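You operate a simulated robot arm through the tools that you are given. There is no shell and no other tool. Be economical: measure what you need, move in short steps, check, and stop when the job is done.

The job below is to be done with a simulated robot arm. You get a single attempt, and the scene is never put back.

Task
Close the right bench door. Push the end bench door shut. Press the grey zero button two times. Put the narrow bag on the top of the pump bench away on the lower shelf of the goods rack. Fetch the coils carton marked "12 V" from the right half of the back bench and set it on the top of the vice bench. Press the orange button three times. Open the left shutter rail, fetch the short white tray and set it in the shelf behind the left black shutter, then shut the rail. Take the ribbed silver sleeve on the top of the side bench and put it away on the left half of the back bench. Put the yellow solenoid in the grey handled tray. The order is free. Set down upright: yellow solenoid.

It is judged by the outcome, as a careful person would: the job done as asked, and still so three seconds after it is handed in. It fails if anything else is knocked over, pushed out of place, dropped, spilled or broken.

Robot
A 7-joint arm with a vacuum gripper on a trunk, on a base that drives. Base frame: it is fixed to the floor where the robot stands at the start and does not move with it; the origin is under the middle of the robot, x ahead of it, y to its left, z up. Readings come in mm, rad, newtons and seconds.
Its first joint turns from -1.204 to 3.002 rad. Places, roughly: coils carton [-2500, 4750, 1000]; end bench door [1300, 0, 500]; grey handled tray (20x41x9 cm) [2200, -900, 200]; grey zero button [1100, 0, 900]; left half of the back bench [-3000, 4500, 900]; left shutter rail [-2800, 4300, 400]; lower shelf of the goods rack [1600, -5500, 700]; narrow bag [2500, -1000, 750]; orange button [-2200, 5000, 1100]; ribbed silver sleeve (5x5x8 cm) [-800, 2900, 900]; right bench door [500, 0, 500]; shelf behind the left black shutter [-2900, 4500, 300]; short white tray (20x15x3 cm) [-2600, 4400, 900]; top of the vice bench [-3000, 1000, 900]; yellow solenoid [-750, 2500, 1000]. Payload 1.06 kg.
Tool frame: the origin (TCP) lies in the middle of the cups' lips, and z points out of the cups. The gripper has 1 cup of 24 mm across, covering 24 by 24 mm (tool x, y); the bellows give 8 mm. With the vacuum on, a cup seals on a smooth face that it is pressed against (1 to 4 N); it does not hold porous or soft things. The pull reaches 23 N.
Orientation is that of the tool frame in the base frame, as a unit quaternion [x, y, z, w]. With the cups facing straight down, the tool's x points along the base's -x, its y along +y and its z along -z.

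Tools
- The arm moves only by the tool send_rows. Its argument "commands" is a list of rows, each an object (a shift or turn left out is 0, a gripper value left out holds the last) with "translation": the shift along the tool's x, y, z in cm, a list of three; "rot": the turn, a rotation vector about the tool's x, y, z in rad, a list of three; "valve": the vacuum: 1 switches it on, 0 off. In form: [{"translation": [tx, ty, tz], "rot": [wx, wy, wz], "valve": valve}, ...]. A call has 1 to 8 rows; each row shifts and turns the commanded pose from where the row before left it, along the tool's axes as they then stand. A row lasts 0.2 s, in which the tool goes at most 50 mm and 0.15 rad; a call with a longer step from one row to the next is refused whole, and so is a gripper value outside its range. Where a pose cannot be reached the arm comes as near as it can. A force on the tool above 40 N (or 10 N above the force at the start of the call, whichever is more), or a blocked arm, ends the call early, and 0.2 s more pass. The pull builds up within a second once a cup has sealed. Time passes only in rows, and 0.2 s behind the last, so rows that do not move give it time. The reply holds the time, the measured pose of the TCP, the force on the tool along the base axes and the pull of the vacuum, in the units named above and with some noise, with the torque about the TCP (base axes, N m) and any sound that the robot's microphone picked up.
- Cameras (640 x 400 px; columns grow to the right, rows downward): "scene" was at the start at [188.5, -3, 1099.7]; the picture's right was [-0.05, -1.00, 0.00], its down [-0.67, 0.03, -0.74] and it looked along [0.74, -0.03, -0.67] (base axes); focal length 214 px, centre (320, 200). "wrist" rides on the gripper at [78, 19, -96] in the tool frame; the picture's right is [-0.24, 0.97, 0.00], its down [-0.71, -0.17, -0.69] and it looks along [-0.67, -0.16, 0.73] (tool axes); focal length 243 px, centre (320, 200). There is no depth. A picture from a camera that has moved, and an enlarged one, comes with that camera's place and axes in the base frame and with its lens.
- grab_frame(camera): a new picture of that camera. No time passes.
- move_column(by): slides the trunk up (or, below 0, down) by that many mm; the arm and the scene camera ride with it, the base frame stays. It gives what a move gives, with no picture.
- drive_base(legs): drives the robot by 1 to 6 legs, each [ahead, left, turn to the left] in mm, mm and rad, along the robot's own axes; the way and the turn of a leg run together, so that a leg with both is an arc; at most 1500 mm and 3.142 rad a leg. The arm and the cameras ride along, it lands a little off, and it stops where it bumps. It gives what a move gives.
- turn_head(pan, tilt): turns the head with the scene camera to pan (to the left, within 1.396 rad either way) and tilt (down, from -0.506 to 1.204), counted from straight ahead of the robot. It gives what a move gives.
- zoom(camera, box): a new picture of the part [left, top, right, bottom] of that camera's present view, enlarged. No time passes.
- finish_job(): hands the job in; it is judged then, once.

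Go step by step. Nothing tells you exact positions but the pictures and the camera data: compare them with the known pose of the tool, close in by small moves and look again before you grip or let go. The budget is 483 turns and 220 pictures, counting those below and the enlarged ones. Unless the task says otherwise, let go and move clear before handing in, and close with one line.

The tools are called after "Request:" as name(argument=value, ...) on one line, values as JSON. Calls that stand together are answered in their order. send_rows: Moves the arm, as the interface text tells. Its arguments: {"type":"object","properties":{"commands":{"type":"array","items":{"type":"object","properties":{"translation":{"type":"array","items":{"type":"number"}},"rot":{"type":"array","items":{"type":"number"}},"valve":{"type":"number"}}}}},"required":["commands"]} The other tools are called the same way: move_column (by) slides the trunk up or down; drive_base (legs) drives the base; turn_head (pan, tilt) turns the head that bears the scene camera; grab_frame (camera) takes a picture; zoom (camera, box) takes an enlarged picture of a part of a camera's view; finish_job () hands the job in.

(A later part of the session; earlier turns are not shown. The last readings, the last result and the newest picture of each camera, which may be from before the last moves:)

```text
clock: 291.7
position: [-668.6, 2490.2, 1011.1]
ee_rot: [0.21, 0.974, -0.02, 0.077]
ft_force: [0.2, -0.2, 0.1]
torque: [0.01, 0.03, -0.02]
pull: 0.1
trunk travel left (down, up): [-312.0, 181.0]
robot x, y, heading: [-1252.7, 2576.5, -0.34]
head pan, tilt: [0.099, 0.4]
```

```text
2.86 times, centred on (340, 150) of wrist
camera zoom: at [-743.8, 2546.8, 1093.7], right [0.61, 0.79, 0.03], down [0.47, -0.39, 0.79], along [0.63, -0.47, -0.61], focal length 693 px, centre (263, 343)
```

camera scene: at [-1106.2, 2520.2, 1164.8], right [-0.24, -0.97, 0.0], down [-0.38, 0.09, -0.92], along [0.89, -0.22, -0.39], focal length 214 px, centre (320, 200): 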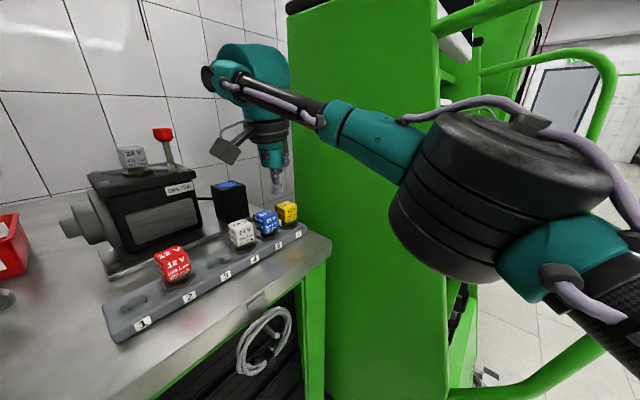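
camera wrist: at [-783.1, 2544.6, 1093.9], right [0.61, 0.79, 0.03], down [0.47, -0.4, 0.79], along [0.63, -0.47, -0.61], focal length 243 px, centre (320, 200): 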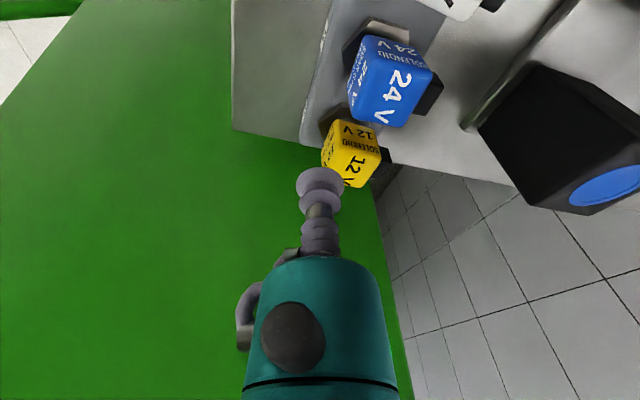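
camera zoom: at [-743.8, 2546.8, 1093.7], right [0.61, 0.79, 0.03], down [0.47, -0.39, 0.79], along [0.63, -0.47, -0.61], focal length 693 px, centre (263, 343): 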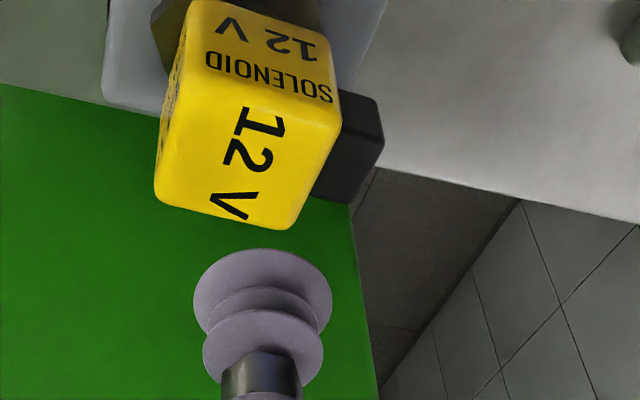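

Request:
send_rows(commands=[{"translation": [0.2, 0, 1.5]}, {"translation": [0.1, 0, 1.2]}, {}])

Request:
zoom(camera="scene", box=[250, 160, 330, 220])

Request:
zoom(camera="wrist", box=[240, 80, 440, 220])

```text
clock: 292.5
position: [-667.1, 2489.8, 984.2]
ee_rot: [0.211, 0.974, -0.022, 0.076]
ft_force: [-0.2, -0.2, -0.5]
torque: [-0.01, 0.01, 0.03]
pull: 0.1
trunk travel left (down, up): [-312.0, 181.0]
robot x, y, heading: [-1248.8, 2577.5, -0.343]
head pan, tilt: [0.099, 0.4]
```

```text
6.67 times, centred on (290, 190) of scene
camera zoom: at [-1067.4, 2522.0, 1164.8], right [-0.24, -0.97, 0.0], down [-0.38, 0.09, -0.92], along [0.9, -0.22, -0.39], focal length 1430 px, centre (520, 267)
```

zoom: 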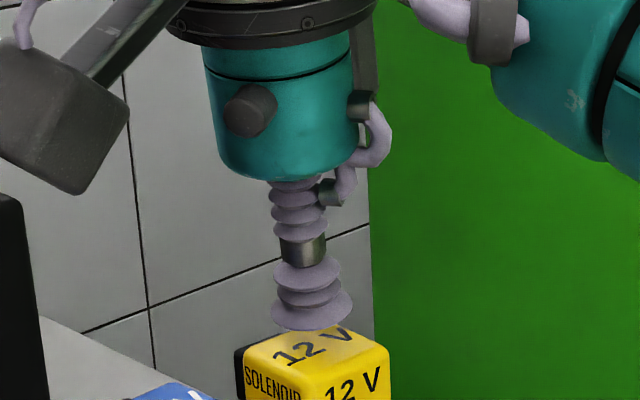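

```text
2.86 times, centred on (340, 150) of wrist
camera zoom: at [-741.7, 2545.5, 1066.7], right [0.61, 0.79, 0.03], down [0.47, -0.39, 0.79], along [0.63, -0.47, -0.61], focal length 693 px, centre (263, 343)
```

zoom: 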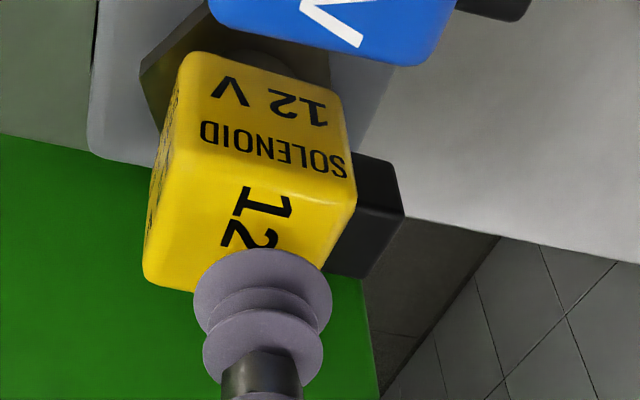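

Request:
send_rows(commands=[{"translation": [-0.2, 0, 0.9], "valve": 1}, {"translation": [0, 0, 0.5]}, {"translation": [0, 0, 0.3]}, {}, {}])

```text
clock: 293.7
position: [-662.6, 2488.8, 969.2]
ee_rot: [0.211, 0.974, -0.019, 0.078]
ft_force: [10.6, -4.4, 20.3]
torque: [0.15, 0.25, -0.07]
pull: 23.3
trunk travel left (down, up): [-312.0, 181.0]
robot x, y, heading: [-1246.2, 2572.3, -0.345]
head pan, tilt: [0.099, 0.4]
```

Sealed. Lifting straight up out of its slot.

Request:
send_rows(commands=[{"translation": [-0.08, 0, -0.5]}, {"translation": [-0.16, 0, -1]}, {"translation": [-0.3, 0, -2]}, {"translation": [-0.48, 0, -3]}, {"translation": [-0.5, 0, -3]}, {}])

Request:
grab_frame(camera="scene")

```text
clock: 295.1
position: [-670.2, 2482.3, 1033.7]
ee_rot: [0.211, 0.974, -0.02, 0.077]
ft_force: [0.5, -0.5, -1.8]
torque: [0.03, 0.06, 0.0]
pull: 22.7
out of reach, approached as far as the arm can: row 4, 5
trunk travel left (down, up): [-312.0, 181.0]
robot x, y, heading: [-1247.9, 2578.8, -0.337]
head pan, tilt: [0.099, 0.4]
```

```text
110 pictures are left
camera scene: at [-1067.2, 2522.0, 1164.8], right [-0.24, -0.97, 0.0], down [-0.38, 0.09, -0.92], along [0.9, -0.22, -0.39], focal length 214 px, centre (320, 200)
```

scene: 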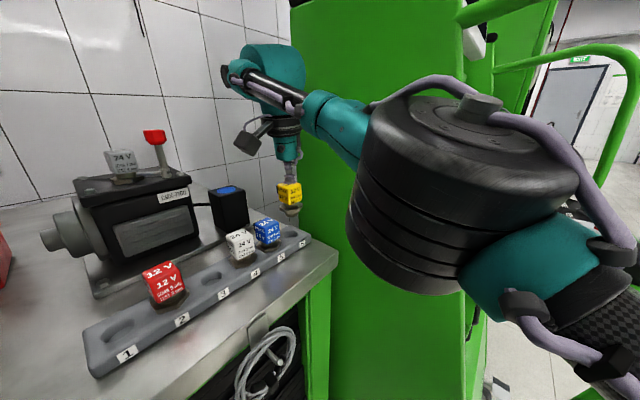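

Request:
move_column(by=70)

```text
clock: 296.2
position: [-683.9, 2488.4, 1147.5]
ee_rot: [0.211, 0.969, -0.026, 0.122]
ft_force: [-0.2, 0.3, -2.2]
torque: [0.0, 0.04, 0.04]
pull: 23.2
trunk travel left (down, up): [-382.0, 111.0]
robot x, y, heading: [-1252.2, 2579.0, -0.338]
head pan, tilt: [0.099, 0.4]
```

Solenoid in hand. Backing out to the aisle and heading for the pump bench.

Request:
drive_base(legs=[[-250, 0, 0], [0, -600, 0], [0, 0, -0.51], [1500, 0, 0], [1500, 0, 0], [1200, 0, 0]])

Request:
turn_head(pan=0.5, tilt=0.4)

Request:
grab_frame(camera="scene")

```text
clock: 324.6
position: [1598.0, -1379.1, 1149.4]
ee_rot: [0.434, 0.892, -0.054, 0.113]
ft_force: [-0.3, 0.0, -2.4]
torque: [0.04, 0.0, -0.03]
pull: 22.9
trunk travel left (down, up): [-382.0, 111.0]
robot x, y, heading: [1137.1, -1040.9, -0.811]
head pan, tilt: [0.099, 0.4]
```

```text
clock: 325.5
position: [1599.0, -1378.8, 1148.3]
ee_rot: [0.434, 0.892, -0.054, 0.113]
ft_force: [0.0, -0.7, -2.3]
torque: [0.0, 0.02, 0.02]
pull: 23.2
trunk travel left (down, up): [-382.0, 111.0]
robot x, y, heading: [1135.7, -1041.7, -0.811]
head pan, tilt: [0.499, 0.4]
```

```text
109 pictures are left
camera scene: at [1279.8, -1129.3, 1236.3], right [-0.31, -0.95, 0.0], down [-0.37, 0.12, -0.92], along [0.88, -0.29, -0.39], focal length 214 px, centre (320, 200)
```

scene: 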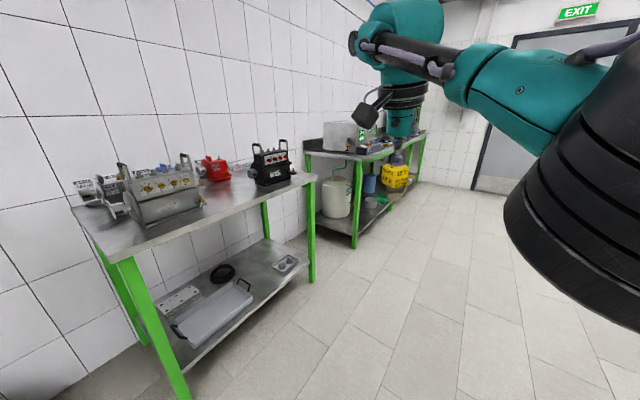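

I'll level the tool, lower the trunk fully and test the low reach here in the open aisle.

Request:
send_rows(commands=[{"translation": [3, 0, 1], "rot": [0, 0.12, 0]}, {"translation": [3, 0, 1], "rot": [0, 0.13, 0]}, {}])

Request:
move_column(by=-375)

Request:
send_rows(commands=[{"translation": [0, 0, 5]}, {"translation": [0, 0, 5]}, {"translation": [0, 0, 5]}, {"translation": [0, 0, 5]}, {}])

```text
clock: 326.3
position: [1563.9, -1335.7, 1118.3]
ee_rot: [0.438, 0.899, 0.0, 0.0]
ft_force: [-0.7, 0.2, -2.3]
torque: [0.02, 0.01, -0.01]
pull: 23.2
trunk travel left (down, up): [-382.0, 111.0]
robot x, y, heading: [1137.2, -1039.5, -0.815]
head pan, tilt: [0.499, 0.4]
```

```text
clock: 329.9
position: [1564.0, -1335.7, 742.6]
ee_rot: [0.438, 0.899, 0.0, 0.002]
ft_force: [-0.1, 0.2, -1.9]
torque: [0.01, 0.02, -0.05]
pull: 23.2
trunk travel left (down, up): [-7.0, 486.0]
robot x, y, heading: [1137.5, -1042.0, -0.82]
head pan, tilt: [0.499, 0.4]
```

```text
clock: 331.1
position: [1561.7, -1334.9, 542.1]
ee_rot: [0.437, 0.899, 0.0, 0.001]
ft_force: [-0.1, 0.3, -3.0]
torque: [0.06, -0.02, 0.0]
pull: 23.2
trunk travel left (down, up): [-7.0, 486.0]
robot x, y, heading: [1135.2, -1044.0, -0.816]
head pan, tilt: [0.499, 0.4]
```

Request:
send_rows(commands=[{"translation": [0, 0, 5]}, {"translation": [0, 0, 5]}, {"translation": [0, 0, 5]}, {"translation": [0, 0, 5]}, {"translation": [0, 0, 5]}, {}])

Request:
turn_head(pan=0.0, tilt=0.7)

Request:
grab_frame(camera="scene")

```text
clock: 332.5
position: [1567.4, -1338.0, 293.6]
ee_rot: [0.437, 0.899, 0.0, 0.001]
ft_force: [-0.1, 0.0, -2.4]
torque: [0.06, -0.01, 0.02]
pull: 23.0
trunk travel left (down, up): [-7.0, 486.0]
robot x, y, heading: [1135.7, -1041.2, -0.815]
head pan, tilt: [0.499, 0.4]
```

```text
clock: 333.5
position: [1568.1, -1338.1, 294.3]
ee_rot: [0.437, 0.899, 0.0, 0.001]
ft_force: [0.1, 0.1, -1.3]
torque: [0.04, 0.01, 0.01]
pull: 23.0
trunk travel left (down, up): [-7.0, 486.0]
robot x, y, heading: [1138.4, -1041.5, -0.815]
head pan, tilt: [0.0, 0.7]
```

```text
108 pictures are left
camera scene: at [1323.3, -1240.2, 825.6], right [-0.73, -0.69, 0.0], down [-0.44, 0.47, -0.77], along [0.52, -0.56, -0.64], focal length 214 px, centre (320, 200)
```

scene: 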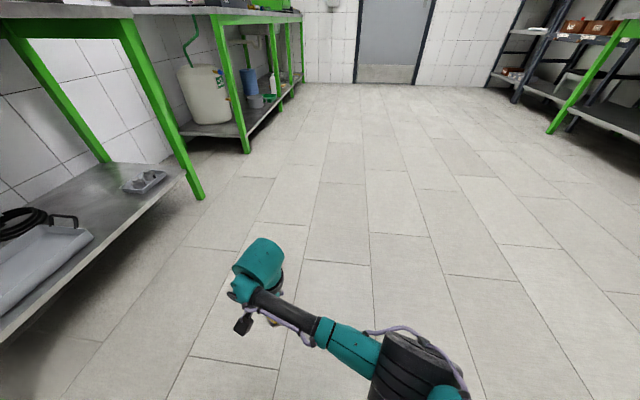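

Low reach is fine (about 51 cm ahead at z 290). Raising a little and moving in front of the tray.

Request:
send_rows(commands=[{"translation": [0, 0, -4]}, {"translation": [0, 0, -4]}, {}])

Request:
drive_base(legs=[[0, 0, 1.538], [0, -695, 0], [230, 0, 0]])

Request:
turn_head(pan=0.1, tilt=0.75)

Request:
grab_frame(camera="scene")

Request:
grab_frame(camera="wrist")

```text
clock: 334.3
position: [1569.2, -1339.7, 374.3]
ee_rot: [0.438, 0.899, 0.0, 0.002]
ft_force: [0.6, -0.4, -1.5]
torque: [0.01, 0.02, -0.03]
pull: 22.1
trunk travel left (down, up): [-7.0, 486.0]
robot x, y, heading: [1137.9, -1038.0, -0.815]
head pan, tilt: [0.0, 0.7]
```

```text
clock: 346.0
position: [2081.9, -974.2, 373.6]
ee_rot: [-0.324, 0.946, 0.001, 0.0]
ft_force: [-0.8, 0.1, -1.4]
torque: [-0.05, 0.04, -0.03]
pull: 22.9
trunk travel left (down, up): [-7.0, 486.0]
robot x, y, heading: [1782.5, -1402.6, 0.755]
head pan, tilt: [0.0, 0.7]
```

```text
clock: 346.7
position: [2081.1, -973.8, 374.2]
ee_rot: [-0.325, 0.946, 0.001, 0.0]
ft_force: [-0.3, -0.5, -2.3]
torque: [0.01, 0.0, 0.0]
pull: 23.3
trunk travel left (down, up): [-7.0, 486.0]
robot x, y, heading: [1782.9, -1400.6, 0.749]
head pan, tilt: [0.099, 0.75]
```

```text
107 pictures are left
camera scene: at [1973.2, -1212.2, 821.3], right [0.75, -0.66, 0.0], down [-0.45, -0.51, -0.73], along [0.48, 0.55, -0.68], focal length 214 px, centre (320, 200)
```

scene: 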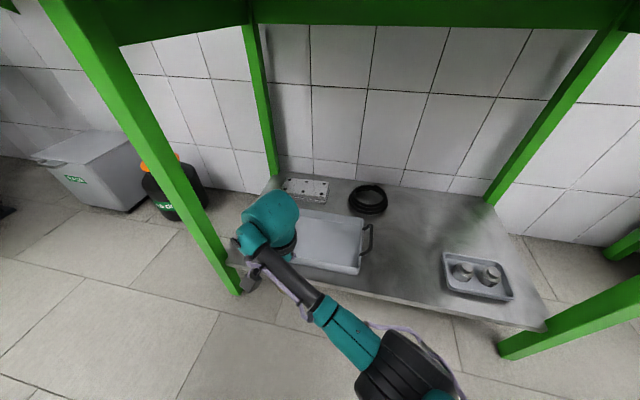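

```text
106 pictures are left
camera wrist: at [2008.3, -1007.1, 469.2], right [-0.41, 0.91, 0.0], down [0.66, 0.3, 0.69], along [0.63, 0.28, -0.73], focal length 243 px, centre (320, 200)
```

wrist: 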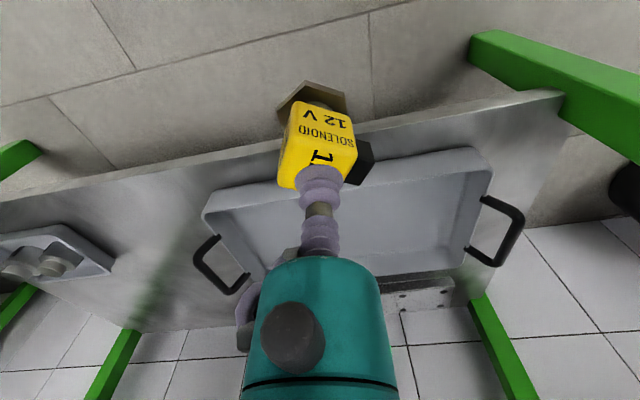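

Request:
drive_base(legs=[[222, -31, 0]])

Request:
grab_frame(camera="scene")

Request:
grab_frame(camera="wrist")

```text
clock: 348.5
position: [2266.3, -848.2, 374.7]
ee_rot: [-0.322, 0.947, 0.001, 0.002]
ft_force: [-0.3, 0.3, -2.9]
torque: [-0.04, 0.0, -0.01]
pull: 22.8
trunk travel left (down, up): [-7.0, 486.0]
robot x, y, heading: [1965.3, -1275.7, 0.742]
head pan, tilt: [0.099, 0.75]
stopped in leg 1: the robot was blocked; the commanded pose is now the measured one
```

```text
105 pictures are left
camera scene: at [2157.2, -1086.3, 824.8], right [0.74, -0.68, 0.0], down [-0.44, -0.49, -0.75], along [0.51, 0.55, -0.66], focal length 214 px, centre (320, 200)
```

scene: 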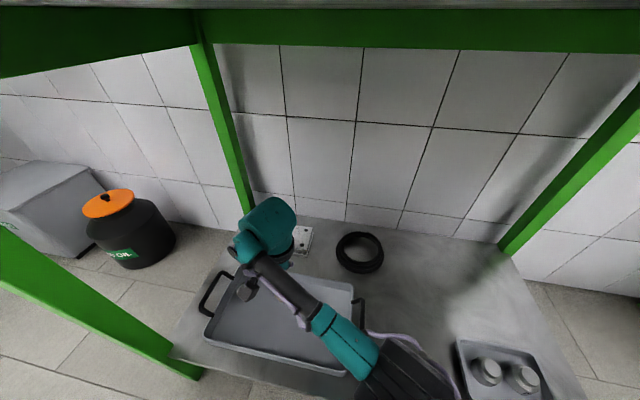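

```text
104 pictures are left
camera wrist: at [2193.1, -880.6, 470.9], right [-0.41, 0.91, 0.0], down [0.66, 0.29, 0.69], along [0.63, 0.28, -0.73], focal length 243 px, centre (320, 200)
```

wrist: 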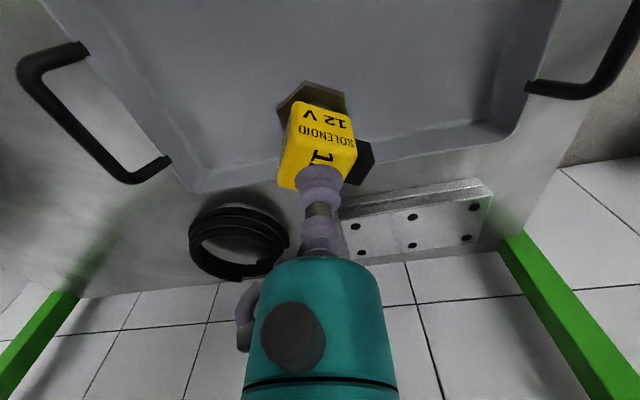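

The move ended with a light bump at the very end; I'll ease back a little to relieve it.

Request:
drive_base(legs=[[-35, 0, 0]])

Request:
grab_frame(camera="scene")

```text
clock: 349.4
position: [2242.2, -869.6, 372.8]
ee_rot: [-0.322, 0.947, 0.0, 0.0]
ft_force: [0.6, -0.6, -2.0]
torque: [0.0, 0.0, -0.01]
pull: 23.1
trunk travel left (down, up): [-7.0, 486.0]
robot x, y, heading: [1941.8, -1296.2, 0.747]
head pan, tilt: [0.099, 0.75]
```

```text
103 pictures are left
camera scene: at [2133.7, -1107.4, 821.3], right [0.75, -0.66, 0.0], down [-0.45, -0.51, -0.73], along [0.49, 0.55, -0.68], focal length 214 px, centre (320, 200)
```

scene: 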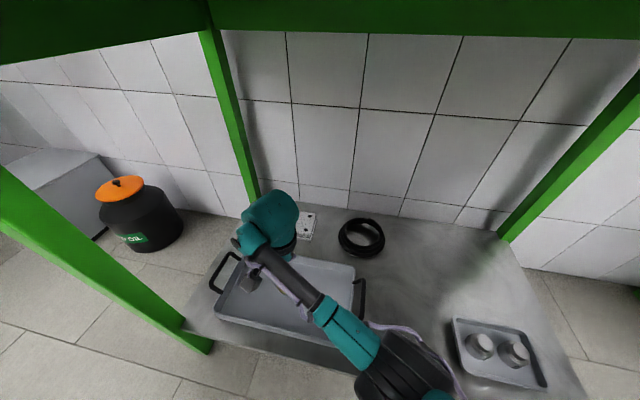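

Above the tray floor. Lowering in small steps until contact.

Request:
send_rows(commands=[{"translation": [0, 0, 3]}, {"translation": [0, 0, 3]}, {"translation": [0, 0, 2.5]}, {}])

Request:
grab_frame(camera="wrist")

```text
clock: 350.4
position: [2239.5, -868.6, 289.7]
ee_rot: [-0.322, 0.947, 0.003, 0.001]
ft_force: [0.3, 0.8, 16.6]
torque: [0.01, 0.0, 0.0]
pull: 22.8
trunk travel left (down, up): [-7.0, 486.0]
robot x, y, heading: [1941.5, -1298.3, 0.747]
head pan, tilt: [0.099, 0.75]
```

```text
102 pictures are left
camera wrist: at [2167.2, -902.7, 385.3], right [-0.41, 0.91, 0.01], down [0.66, 0.29, 0.69], along [0.63, 0.28, -0.73], focal length 243 px, centre (320, 200)
```

wrist: 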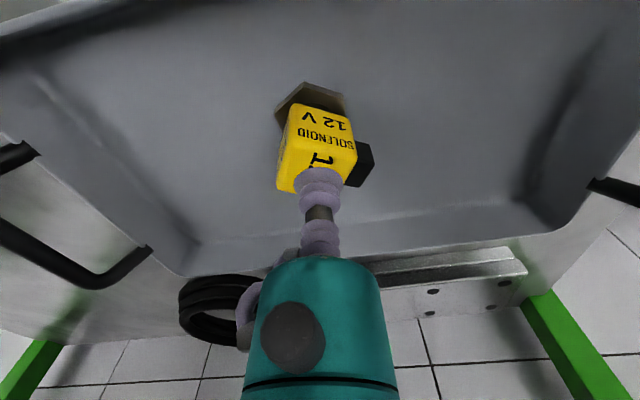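

Standing on the tray floor. Easing and releasing.

Request:
send_rows(commands=[{"translation": [0, 0, -0.3]}, {"valve": 0}, {}, {}, {}, {"translation": [0, 0, -0.5]}, {"translation": [0, 0, -1.5]}, {}])

Request:
grab_frame(camera="wrist")

```text
clock: 352.2
position: [2244.2, -870.2, 310.7]
ee_rot: [-0.322, 0.947, 0.001, 0.0]
ft_force: [0.8, 0.0, -0.8]
torque: [0.01, -0.02, -0.01]
pull: 0.1
trunk travel left (down, up): [-7.0, 486.0]
robot x, y, heading: [1940.5, -1293.5, 0.748]
head pan, tilt: [0.099, 0.75]
```

```text
101 pictures are left
camera wrist: at [2169.8, -902.4, 407.3], right [-0.41, 0.91, 0.0], down [0.67, 0.3, 0.69], along [0.63, 0.28, -0.73], focal length 243 px, centre (320, 200)
```

wrist: 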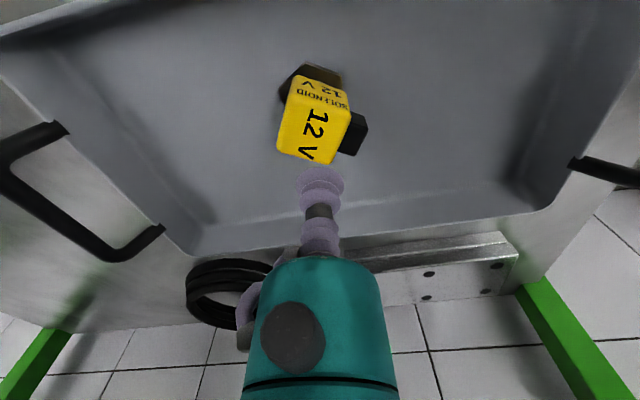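

Upright in the tray. Withdrawing and raising the trunk; I'll check the bench top on the way.

Request:
send_rows(commands=[{"translation": [0, 0, -4]}, {"translation": [0, 0, -4]}, {}])

Request:
drive_base(legs=[[-600, 0, 0]])

Request:
send_rows(commands=[{"translation": [0, 0, -5]}, {"translation": [0, 0, -5]}, {"translation": [0, 0, -5]}, {"translation": [0, 0, -5]}, {"translation": [0, 0, -5]}, {"translation": [0, 0, -5]}])

Request:
move_column(by=330)

Request:
turn_head(pan=0.2, tilt=0.5)

Request:
grab_frame(camera="scene")

```text
clock: 353.0
position: [2242.1, -869.9, 393.8]
ee_rot: [-0.323, 0.947, 0.001, 0.001]
ft_force: [-0.5, 1.3, -0.5]
torque: [0.03, -0.01, -0.01]
pull: 0.0
trunk travel left (down, up): [-7.0, 486.0]
robot x, y, heading: [1942.4, -1298.5, 0.747]
head pan, tilt: [0.099, 0.75]
```

```text
clock: 356.4
position: [1797.1, -1276.1, 393.6]
ee_rot: [-0.33, 0.944, 0.001, 0.0]
ft_force: [-0.1, -0.1, 0.3]
torque: [-0.03, -0.01, -0.02]
pull: 0.2
trunk travel left (down, up): [-7.0, 486.0]
robot x, y, heading: [1501.1, -1710.2, 0.757]
head pan, tilt: [0.099, 0.75]
```

```text
clock: 357.8
position: [1798.2, -1278.9, 696.0]
ee_rot: [-0.33, 0.944, 0.001, 0.0]
ft_force: [0.2, 0.3, 0.1]
torque: [0.0, 0.01, -0.01]
pull: 0.1
out of reach, approached as far as the arm can: row 1
trunk travel left (down, up): [-7.0, 486.0]
robot x, y, heading: [1500.3, -1707.1, 0.757]
head pan, tilt: [0.099, 0.75]
```

```text
clock: 361.0
position: [1798.1, -1276.2, 1022.2]
ee_rot: [-0.33, 0.944, 0.001, 0.0]
ft_force: [0.0, 0.2, -1.1]
torque: [-0.02, -0.01, 0.03]
pull: 0.1
trunk travel left (down, up): [-337.0, 156.0]
robot x, y, heading: [1503.9, -1708.8, 0.763]
head pan, tilt: [0.099, 0.75]
```

```text
clock: 361.8
position: [1797.1, -1275.3, 1022.9]
ee_rot: [-0.331, 0.944, 0.001, 0.001]
ft_force: [0.4, -0.3, 0.2]
torque: [0.0, -0.01, -0.01]
pull: 0.2
trunk travel left (down, up): [-337.0, 156.0]
robot x, y, heading: [1505.2, -1710.4, 0.761]
head pan, tilt: [0.201, 0.499]
```

```text
100 pictures are left
camera scene: at [1621.5, -1568.7, 1180.2], right [0.82, -0.57, 0.0], down [-0.27, -0.39, -0.88], along [0.5, 0.72, -0.48], focal length 214 px, centre (320, 200)
```

scene: 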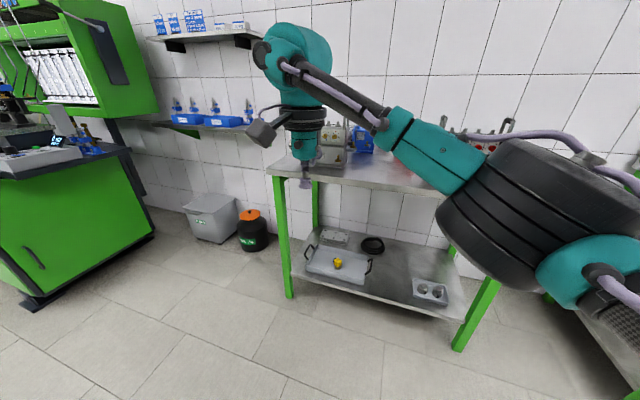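

Everything is in order there. Driving back to the side bench for the sleeve.

Request:
drive_base(legs=[[0, 0, 1.534], [1500, 0, 0], [1500, 0, 0], [1500, 0, 0], [500, 0, 0]])

```text
clock: 389.8
position: [-2430.6, 2200.7, 1022.1]
ee_rot: [0.907, -0.422, -0.001, 0.001]
ft_force: [0.0, -0.4, 0.3]
torque: [0.0, 0.02, 0.02]
pull: 0.1
trunk travel left (down, up): [-337.0, 156.0]
robot x, y, heading: [-1991.1, 1918.3, 2.354]
head pan, tilt: [0.201, 0.499]
```

Request:
drive_base(legs=[[0, 0, -1.98], [0, 391, 0], [650, 0, 0]])

Request:
turn_head(pan=0.2, tilt=0.45)

Request:
grab_frame(camera="scene")

```text
clock: 401.9
position: [-1076.3, 2796.4, 1022.8]
ee_rot: [-0.131, 0.991, 0.002, 0.0]
ft_force: [0.1, -0.4, -0.8]
torque: [-0.01, 0.0, -0.01]
pull: 0.1
trunk travel left (down, up): [-337.0, 156.0]
robot x, y, heading: [-1516.8, 2514.5, 0.351]
head pan, tilt: [0.201, 0.499]
```

```text
clock: 402.5
position: [-1076.5, 2795.1, 1022.9]
ee_rot: [-0.132, 0.991, 0.001, 0.001]
ft_force: [-0.1, 0.3, 0.3]
torque: [0.01, 0.04, 0.02]
pull: 0.0
trunk travel left (down, up): [-337.0, 156.0]
robot x, y, heading: [-1516.0, 2515.9, 0.351]
head pan, tilt: [0.201, 0.45]
```

```text
99 pictures are left
camera scene: at [-1353.4, 2597.6, 1184.7], right [0.52, -0.85, 0.0], down [-0.37, -0.23, -0.9], along [0.77, 0.47, -0.44], focal length 214 px, centre (320, 200)
```

scene: 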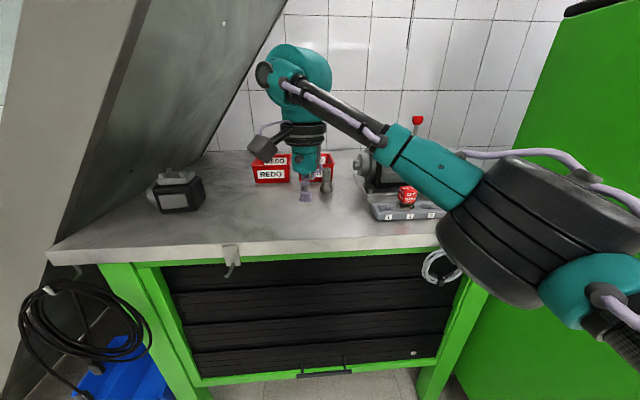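

Request:
zoom(camera="scene", box=[240, 140, 400, 220])

Request:
zoom(camera="wrist", box=[160, 20, 480, 220])

```text
4.00 times, centred on (320, 180) of scene
camera zoom: at [-1353.4, 2597.6, 1184.7], right [0.52, -0.85, 0.0], down [-0.37, -0.23, -0.9], along [0.77, 0.47, -0.44], focal length 858 px, centre (320, 280)
```

zoom: 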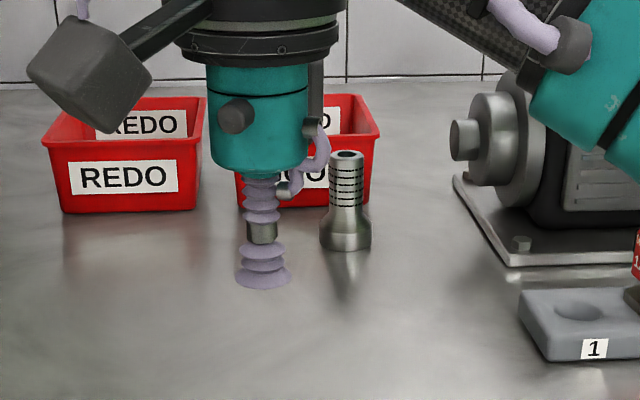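

```text
2.00 times, centred on (320, 120) of wrist
camera zoom: at [-1156.9, 2793.7, 1118.9], right [-0.03, 1.0, 0.0], down [0.73, 0.02, 0.69], along [0.69, 0.02, -0.73], focal length 485 px, centre (320, 360)
```

zoom: 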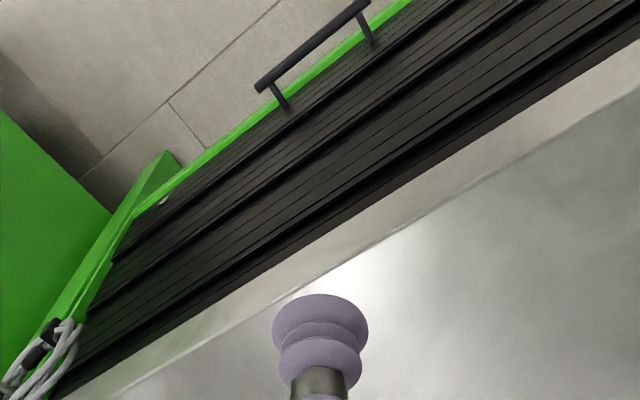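

The sleeve is at about (-772,2929), with what looks like a bore in its top. Moving in for a closer look.

Request:
drive_base(legs=[[235, 21, 0]])

Request:
send_rows(commands=[{"translation": [-2, 0, 0]}, {"translation": [-2, 0, 0]}, {}])

Request:
grab_frame(camera="scene")

Request:
zoom(camera="wrist", box=[200, 40, 440, 220])

```text
clock: 404.3
position: [-862.0, 2895.7, 1023.2]
ee_rot: [-0.131, 0.991, 0.001, 0.0]
ft_force: [0.9, 0.7, -0.2]
torque: [-0.02, 0.03, 0.02]
pull: 0.0
trunk travel left (down, up): [-337.0, 156.0]
robot x, y, heading: [-1307.2, 2617.2, 0.353]
head pan, tilt: [0.201, 0.45]
```

```text
clock: 405.1
position: [-824.6, 2904.3, 1025.0]
ee_rot: [-0.13, 0.991, 0.0, 0.001]
ft_force: [-0.6, -0.4, 0.5]
torque: [0.01, -0.02, -0.02]
pull: 0.0
trunk travel left (down, up): [-337.0, 156.0]
robot x, y, heading: [-1302.6, 2617.4, 0.353]
head pan, tilt: [0.201, 0.45]
```

```text
96 pictures are left
camera scene: at [-1140.1, 2697.8, 1184.7], right [0.52, -0.85, 0.0], down [-0.37, -0.23, -0.9], along [0.77, 0.47, -0.44], focal length 214 px, centre (320, 200)
```

scene: 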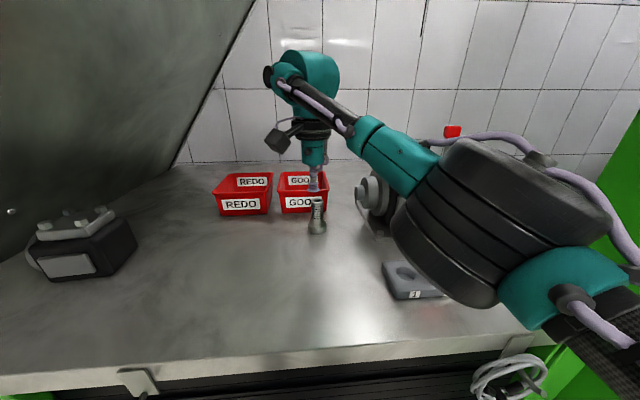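

```text
2.22 times, centred on (320, 130) of wrist
camera zoom: at [-904.5, 2902.8, 1120.7], right [-0.02, 1.0, 0.0], down [0.73, 0.02, 0.69], along [0.69, 0.02, -0.73], focal length 539 px, centre (320, 356)
```

zoom: 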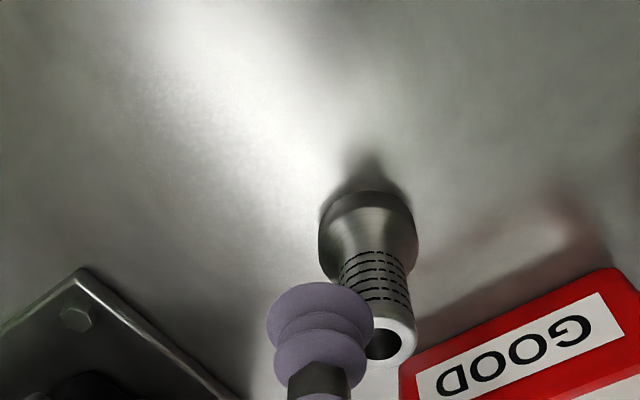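

Request:
zoom(camera="scene", box=[295, 185, 345, 240])

```text
7.27 times, centred on (320, 212) of scene
camera zoom: at [-1140.1, 2697.8, 1184.7], right [0.52, -0.85, 0.0], down [-0.37, -0.23, -0.9], along [0.77, 0.47, -0.44], focal length 1560 px, centre (320, 109)
```

zoom: 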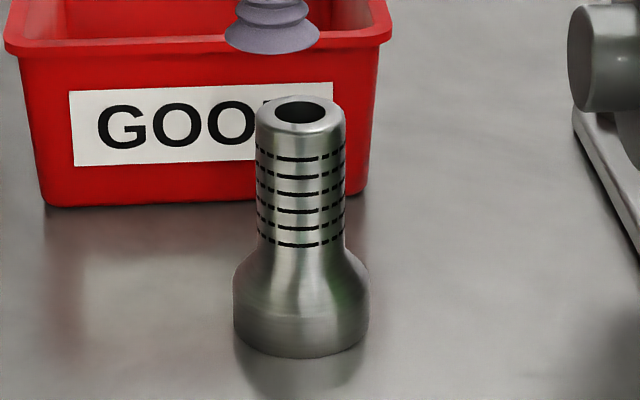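

The top ring is about 28 mm across with a 16 mm bore. I'll centre the cup over it and see whether it seals.

Request:
send_rows(commands=[{"translation": [-2.7, 0.6, 0]}, {"translation": [-2.8, 0.6, 1]}, {"translation": [0, 0, 1]}, {}])

Request:
zoom(camera="scene", box=[280, 160, 360, 220])

Request:
zoom(camera="wrist", box=[200, 40, 440, 220])

```text
clock: 406.1
position: [-817.3, 2908.7, 1010.6]
ee_rot: [-0.13, 0.992, 0.0, -0.001]
ft_force: [0.6, -0.2, -0.2]
torque: [-0.01, -0.01, 0.01]
pull: 0.1
out of reach, approached as far as the arm can: row 1, 2
trunk travel left (down, up): [-337.0, 156.0]
robot x, y, heading: [-1303.4, 2617.8, 0.355]
head pan, tilt: [0.201, 0.45]
```

```text
6.67 times, centred on (320, 190) of scene
camera zoom: at [-1140.1, 2697.8, 1184.7], right [0.52, -0.85, 0.0], down [-0.37, -0.23, -0.9], along [0.77, 0.47, -0.44], focal length 1430 px, centre (320, 267)
```

zoom: 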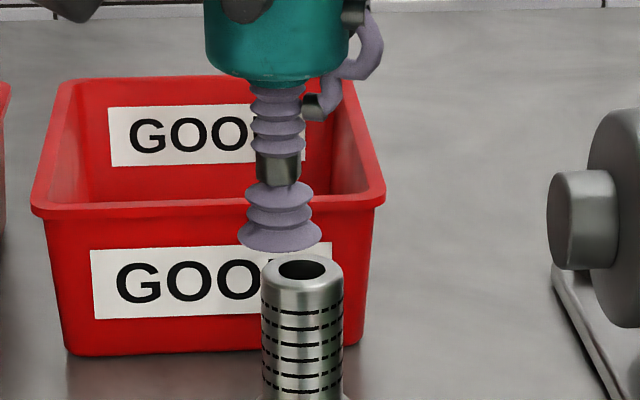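

```text
2.22 times, centred on (320, 130) of wrist
camera zoom: at [-897.7, 2906.3, 1105.9], right [-0.02, 1.0, 0.0], down [0.73, 0.02, 0.69], along [0.69, 0.02, -0.73], focal length 539 px, centre (320, 356)
```

zoom: 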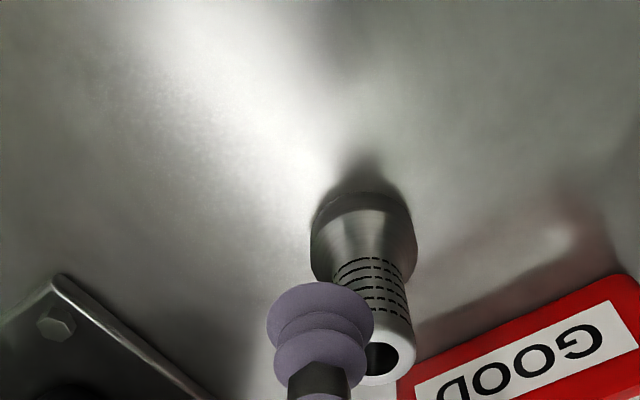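

Request:
drive_base(legs=[[46, 5, 0]])

Request:
zoom(camera="scene", box=[280, 160, 360, 220])

Request:
zoom(camera="wrist", box=[240, 80, 400, 200])

```text
clock: 407.0
position: [-773.7, 2929.2, 1008.5]
ee_rot: [-0.13, 0.991, 0.0, -0.001]
ft_force: [-0.5, -0.2, -0.2]
torque: [0.0, -0.04, -0.01]
pull: 0.0
trunk travel left (down, up): [-337.0, 156.0]
robot x, y, heading: [-1262.8, 2637.1, 0.346]
head pan, tilt: [0.201, 0.45]
```

```text
6.67 times, centred on (320, 190) of scene
camera zoom: at [-1097.3, 2718.6, 1184.6], right [0.52, -0.85, 0.0], down [-0.37, -0.23, -0.9], along [0.77, 0.47, -0.44], focal length 1430 px, centre (320, 267)
```

zoom: 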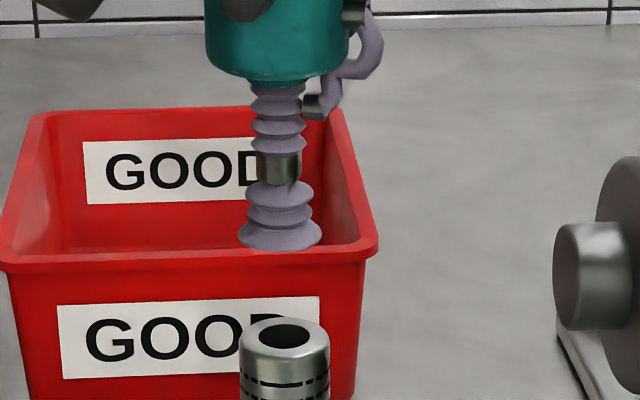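

```text
3.33 times, centred on (320, 140) of wrist
camera zoom: at [-854.6, 2926.9, 1105.7], right [-0.02, 1.0, 0.0], down [0.73, 0.02, 0.69], along [0.69, 0.02, -0.73], focal length 809 px, centre (320, 400)
```

zoom: 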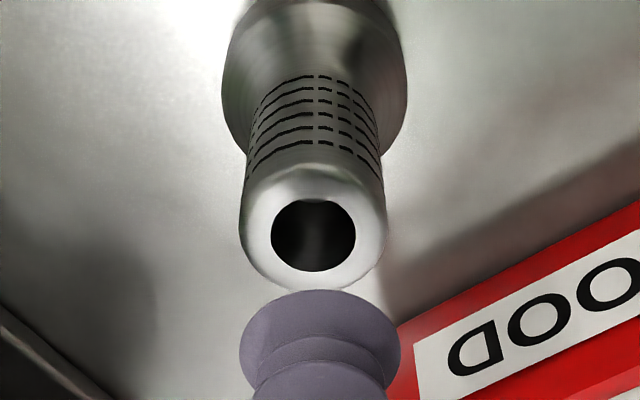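

Request:
send_rows(commands=[{"translation": [0, -0.05, 1.5]}, {"translation": [0, 0, 1.2]}, {}])

Request:
zoom(camera="scene", box=[290, 175, 350, 220])

Request:
zoom(camera="wrist", box=[260, 110, 380, 200])

```text
clock: 407.8
position: [-775.2, 2928.3, 983.0]
ee_rot: [-0.13, 0.992, 0.0, 0.001]
ft_force: [0.9, 0.5, -0.3]
torque: [0.0, 0.02, 0.01]
pull: 0.0
trunk travel left (down, up): [-337.0, 156.0]
robot x, y, heading: [-1262.3, 2638.1, 0.345]
head pan, tilt: [0.201, 0.45]
```

```text
8.89 times, centred on (320, 198) of scene
camera zoom: at [-1097.9, 2718.3, 1184.7], right [0.52, -0.85, 0.0], down [-0.37, -0.23, -0.9], along [0.77, 0.47, -0.44], focal length 1906 px, centre (320, 222)
```

zoom: 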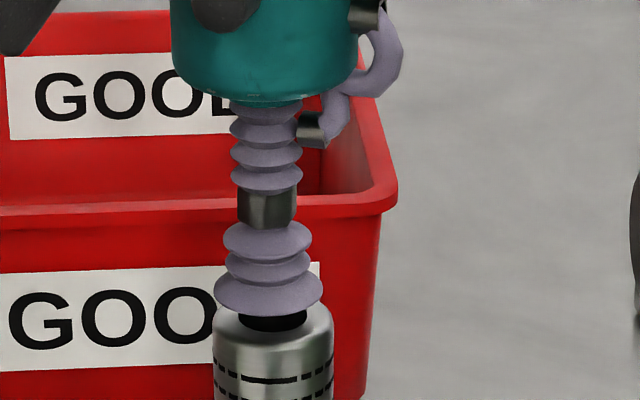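

```text
4.44 times, centred on (320, 155) of wrist
camera zoom: at [-855.8, 2926.3, 1078.7], right [-0.02, 1.0, 0.0], down [0.73, 0.02, 0.69], along [0.69, 0.02, -0.73], focal length 1078 px, centre (320, 400)
```

zoom: 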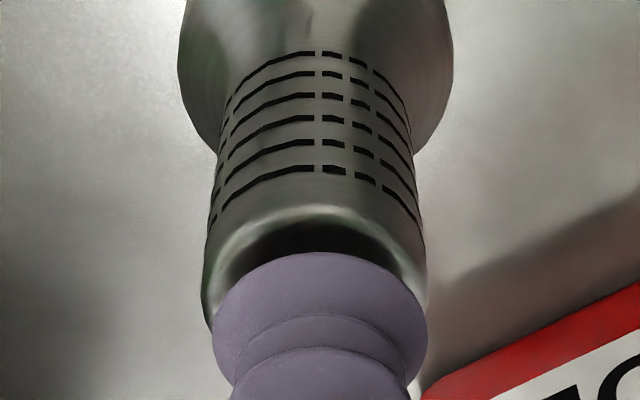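

Request:
send_rows(commands=[{"translation": [0, 0, 0.6], "valve": 1}, {"translation": [0, 0, 0.4]}, {"translation": [0, 0, 0.2]}, {}, {}])

```text
clock: 409.0
position: [-774.1, 2927.8, 972.6]
ee_rot: [-0.131, 0.991, 0.001, 0.0]
ft_force: [1.9, 4.5, 16.6]
torque: [0.04, 0.02, -0.02]
pull: 22.7
trunk travel left (down, up): [-337.0, 156.0]
robot x, y, heading: [-1259.1, 2638.2, 0.351]
head pan, tilt: [0.201, 0.45]
```

It seals on top. Lifting carefully.

Request:
send_rows(commands=[{"translation": [0, 0, -0.5]}, {"translation": [0, 0, -1]}, {"translation": [0, 0, -2]}, {"translation": [1, 0, -2]}, {}])

Request:
grab_frame(camera="scene")

```text
clock: 410.2
position: [-783.8, 2927.7, 1027.9]
ee_rot: [-0.13, 0.992, 0.0, 0.0]
ft_force: [-0.5, -0.8, -1.8]
torque: [0.03, -0.02, -0.01]
pull: 23.0
trunk travel left (down, up): [-337.0, 156.0]
robot x, y, heading: [-1262.2, 2636.6, 0.351]
head pan, tilt: [0.201, 0.45]
```

```text
87 pictures are left
camera scene: at [-1097.7, 2718.4, 1184.7], right [0.52, -0.85, 0.0], down [-0.37, -0.23, -0.9], along [0.77, 0.47, -0.44], focal length 214 px, centre (320, 200)
```

scene: 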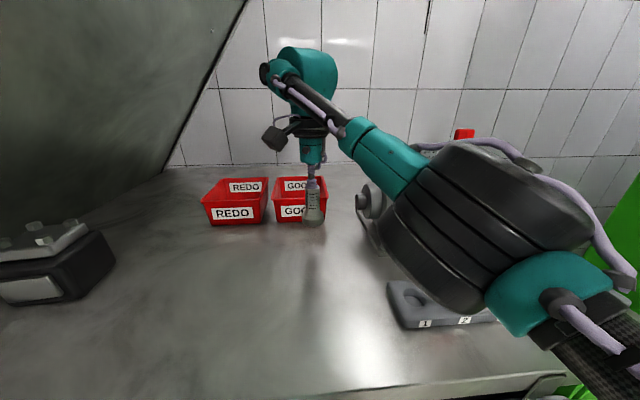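

Held firmly. Backing out and heading to the back bench.

Request:
drive_base(legs=[[-650, 0, 0], [0, 0, 1.943], [700, 0, 0], [0, -420, 0]])

Request:
turn_head(pan=0.15, tilt=0.3)

Request:
grab_frame(camera="scene")

```text
clock: 425.9
position: [-2535.1, 3527.3, 1027.9]
ee_rot: [0.905, -0.426, 0.0, 0.0]
ft_force: [-0.2, 0.0, -1.5]
torque: [0.01, -0.05, 0.01]
pull: 22.5
trunk travel left (down, up): [-337.0, 156.0]
robot x, y, heading: [-2074.7, 3212.4, 2.35]
head pan, tilt: [0.201, 0.45]
```

```text
clock: 426.6
position: [-2534.2, 3526.0, 1027.7]
ee_rot: [0.904, -0.427, -0.001, 0.0]
ft_force: [0.2, -0.1, -1.6]
torque: [-0.01, 0.02, 0.01]
pull: 23.0
trunk travel left (down, up): [-337.0, 156.0]
robot x, y, heading: [-2075.7, 3212.2, 2.351]
head pan, tilt: [0.15, 0.3]
```

```text
86 pictures are left
camera scene: at [-2214.8, 3335.8, 1198.6], right [0.6, 0.8, 0.0], down [0.24, -0.18, -0.96], along [-0.76, 0.57, -0.3], focal length 214 px, centre (320, 200)
```

scene: 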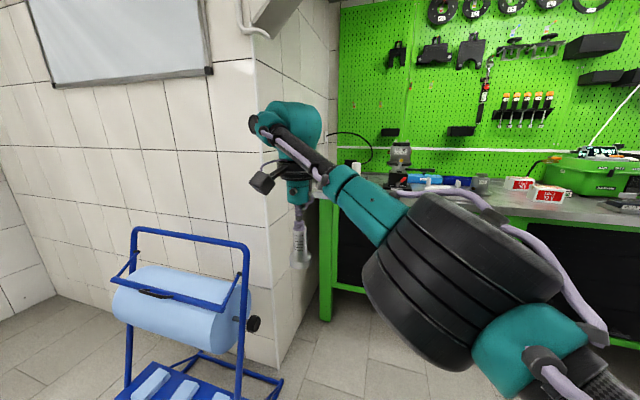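

Request:
drive_base(legs=[[550, 0, -0.055], [0, -380, 0]])

Request:
turn_head(pan=0.35, tilt=0.4)

Request:
grab_frame(camera="scene")

```text
clock: 433.2
position: [-2591.5, 4203.2, 1027.0]
ee_rot: [0.889, -0.459, -0.001, 0.0]
ft_force: [-0.9, -0.1, -1.8]
torque: [-0.01, 0.0, 0.01]
pull: 22.4
trunk travel left (down, up): [-337.0, 156.0]
robot x, y, heading: [-2153.3, 3853.0, 2.275]
head pan, tilt: [0.15, 0.3]
```

```text
clock: 434.0
position: [-2592.1, 4203.2, 1027.8]
ee_rot: [0.888, -0.459, 0.0, 0.0]
ft_force: [0.4, 0.6, -0.7]
torque: [0.03, -0.01, 0.02]
pull: 23.5
trunk travel left (down, up): [-337.0, 156.0]
robot x, y, heading: [-2155.2, 3855.1, 2.282]
head pan, tilt: [0.351, 0.4]
```

```text
85 pictures are left
camera scene: at [-2296.4, 3974.1, 1189.4], right [0.49, 0.87, 0.0], down [0.34, -0.19, -0.92], along [-0.8, 0.45, -0.39], focal length 214 px, centre (320, 200)
```

scene: 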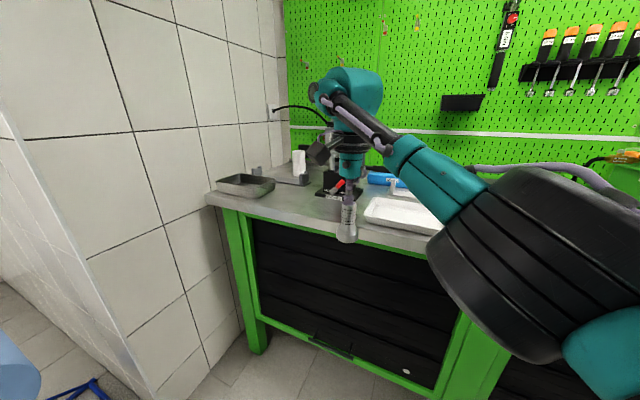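

Request:
zoom(camera="scene", box=[200, 130, 480, 260])

```text
2.29 times, centred on (340, 195) of scene
camera zoom: at [-2296.4, 3974.1, 1189.4], right [0.49, 0.87, 0.0], down [0.34, -0.19, -0.92], along [-0.8, 0.45, -0.39], focal length 490 px, centre (274, 211)
```

zoom: 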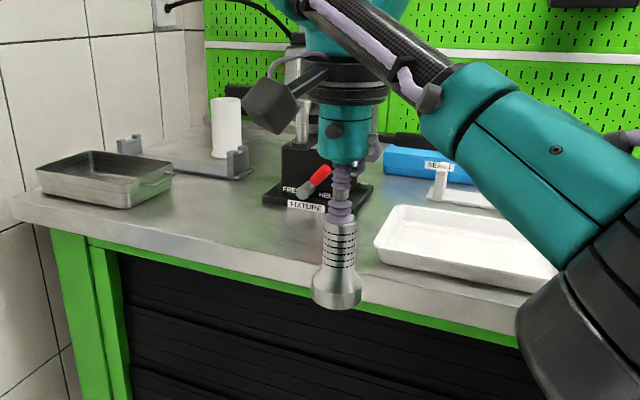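

Free spot on the bench front between the pan and the fixture, around (-2900,4213). Moving there.

Request:
drive_base(legs=[[0, 227, 0], [175, 0, 0]])

Request:
turn_head(pan=0.15, tilt=0.45)

Request:
grab_frame(camera="scene")

```text
clock: 437.7
position: [-2880.8, 4180.7, 1028.2]
ee_rot: [0.89, -0.457, -0.001, 0.0]
ft_force: [0.6, 0.0, -1.4]
torque: [0.01, 0.0, -0.03]
pull: 22.3
trunk travel left (down, up): [-337.0, 156.0]
robot x, y, heading: [-2438.7, 3837.8, 2.28]
head pan, tilt: [0.351, 0.4]
```

```text
clock: 438.4
position: [-2882.1, 4180.0, 1027.7]
ee_rot: [0.889, -0.457, -0.001, -0.001]
ft_force: [0.0, 0.5, -1.2]
torque: [-0.03, -0.02, 0.01]
pull: 22.9
trunk travel left (down, up): [-337.0, 156.0]
robot x, y, heading: [-2441.0, 3832.7, 2.279]
head pan, tilt: [0.15, 0.45]
```

```text
83 pictures are left
camera scene: at [-2574.0, 3967.2, 1184.7], right [0.65, 0.76, 0.0], down [0.33, -0.28, -0.9], along [-0.68, 0.59, -0.44], focal length 214 px, centre (320, 200)
```

scene: 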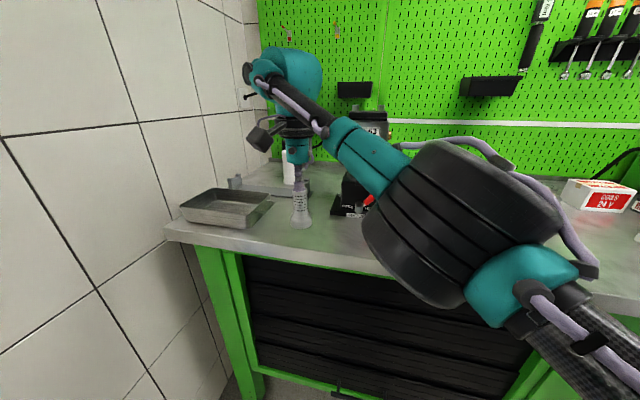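

Request:
drive_base(legs=[[40, 0, 0]])

Request:
send_rows(commands=[{"translation": [0, 0, 2]}, {"translation": [0, 0, 1.5]}, {}])

Request:
zoom(camera="scene", box=[170, 150, 410, 280])

```text
clock: 439.3
position: [-2906.7, 4212.4, 1027.9]
ee_rot: [0.889, -0.458, 0.0, 0.001]
ft_force: [-0.2, -0.3, -1.1]
torque: [0.0, 0.02, 0.04]
pull: 22.9
trunk travel left (down, up): [-337.0, 156.0]
robot x, y, heading: [-2469.8, 3865.8, 2.279]
head pan, tilt: [0.15, 0.45]
```

```text
clock: 440.1
position: [-2906.8, 4211.5, 995.3]
ee_rot: [0.889, -0.458, 0.0, -0.001]
ft_force: [0.1, -1.1, -1.9]
torque: [0.01, 0.0, -0.01]
pull: 22.9
trunk travel left (down, up): [-337.0, 156.0]
robot x, y, heading: [-2469.7, 3863.1, 2.281]
head pan, tilt: [0.15, 0.45]
```

```text
2.67 times, centred on (290, 215) of scene
camera zoom: at [-2599.5, 3997.6, 1184.7], right [0.65, 0.76, 0.0], down [0.33, -0.28, -0.9], along [-0.68, 0.59, -0.44], focal length 572 px, centre (400, 160)
```

zoom: 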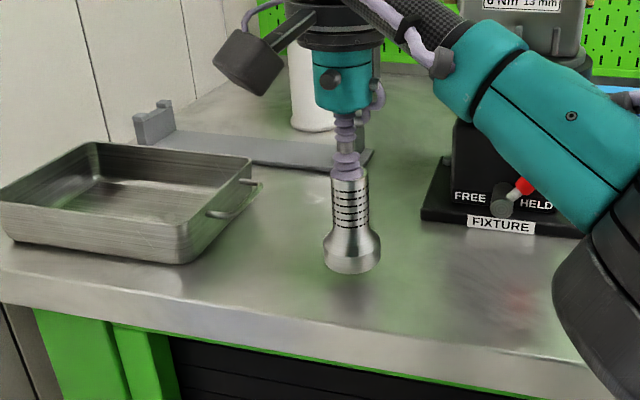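

Request:
send_rows(commands=[{"translation": [0, 0, 0.8]}, {"translation": [0, 0, 0.6]}, {"translation": [0, 0, 0.5]}, {}])

```text
clock: 441.1
position: [-2906.4, 4211.7, 975.2]
ee_rot: [0.889, -0.458, -0.003, -0.001]
ft_force: [-3.3, 2.8, 15.1]
torque: [0.03, -0.02, 0.02]
pull: 23.0
trunk travel left (down, up): [-337.0, 156.0]
robot x, y, heading: [-2463.6, 3862.7, 2.283]
head pan, tilt: [0.15, 0.45]
```

Contact. Easing, releasing and lifting clear.

Request:
send_rows(commands=[{"translation": [0, 0, -0.2]}, {"valve": 0}, {}, {}, {}, {"translation": [0, 0, -0.5]}, {"translation": [0, 0, -2]}, {"translation": [0, 0, -3]}])

Request:
grab_frame(camera="scene")

```text
clock: 442.9
position: [-2907.3, 4209.9, 1031.4]
ee_rot: [0.889, -0.459, -0.001, 0.0]
ft_force: [-0.5, 0.1, -0.4]
torque: [-0.01, 0.0, -0.04]
pull: 0.0
trunk travel left (down, up): [-337.0, 156.0]
robot x, y, heading: [-2466.6, 3866.5, 2.27]
head pan, tilt: [0.15, 0.45]
```

```text
81 pictures are left
camera scene: at [-2599.5, 3997.0, 1184.8], right [0.65, 0.76, 0.0], down [0.33, -0.28, -0.9], along [-0.68, 0.59, -0.43], focal length 214 px, centre (320, 200)
```

scene: 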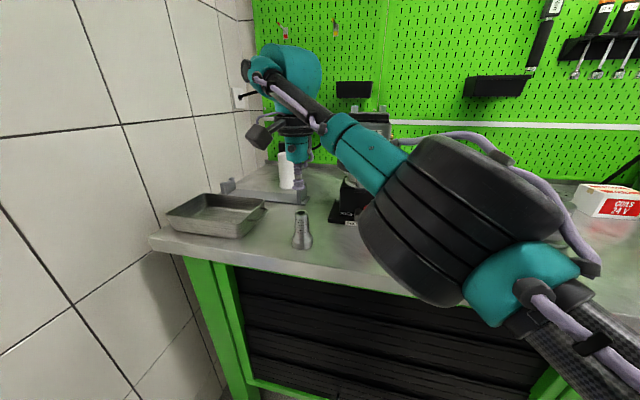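

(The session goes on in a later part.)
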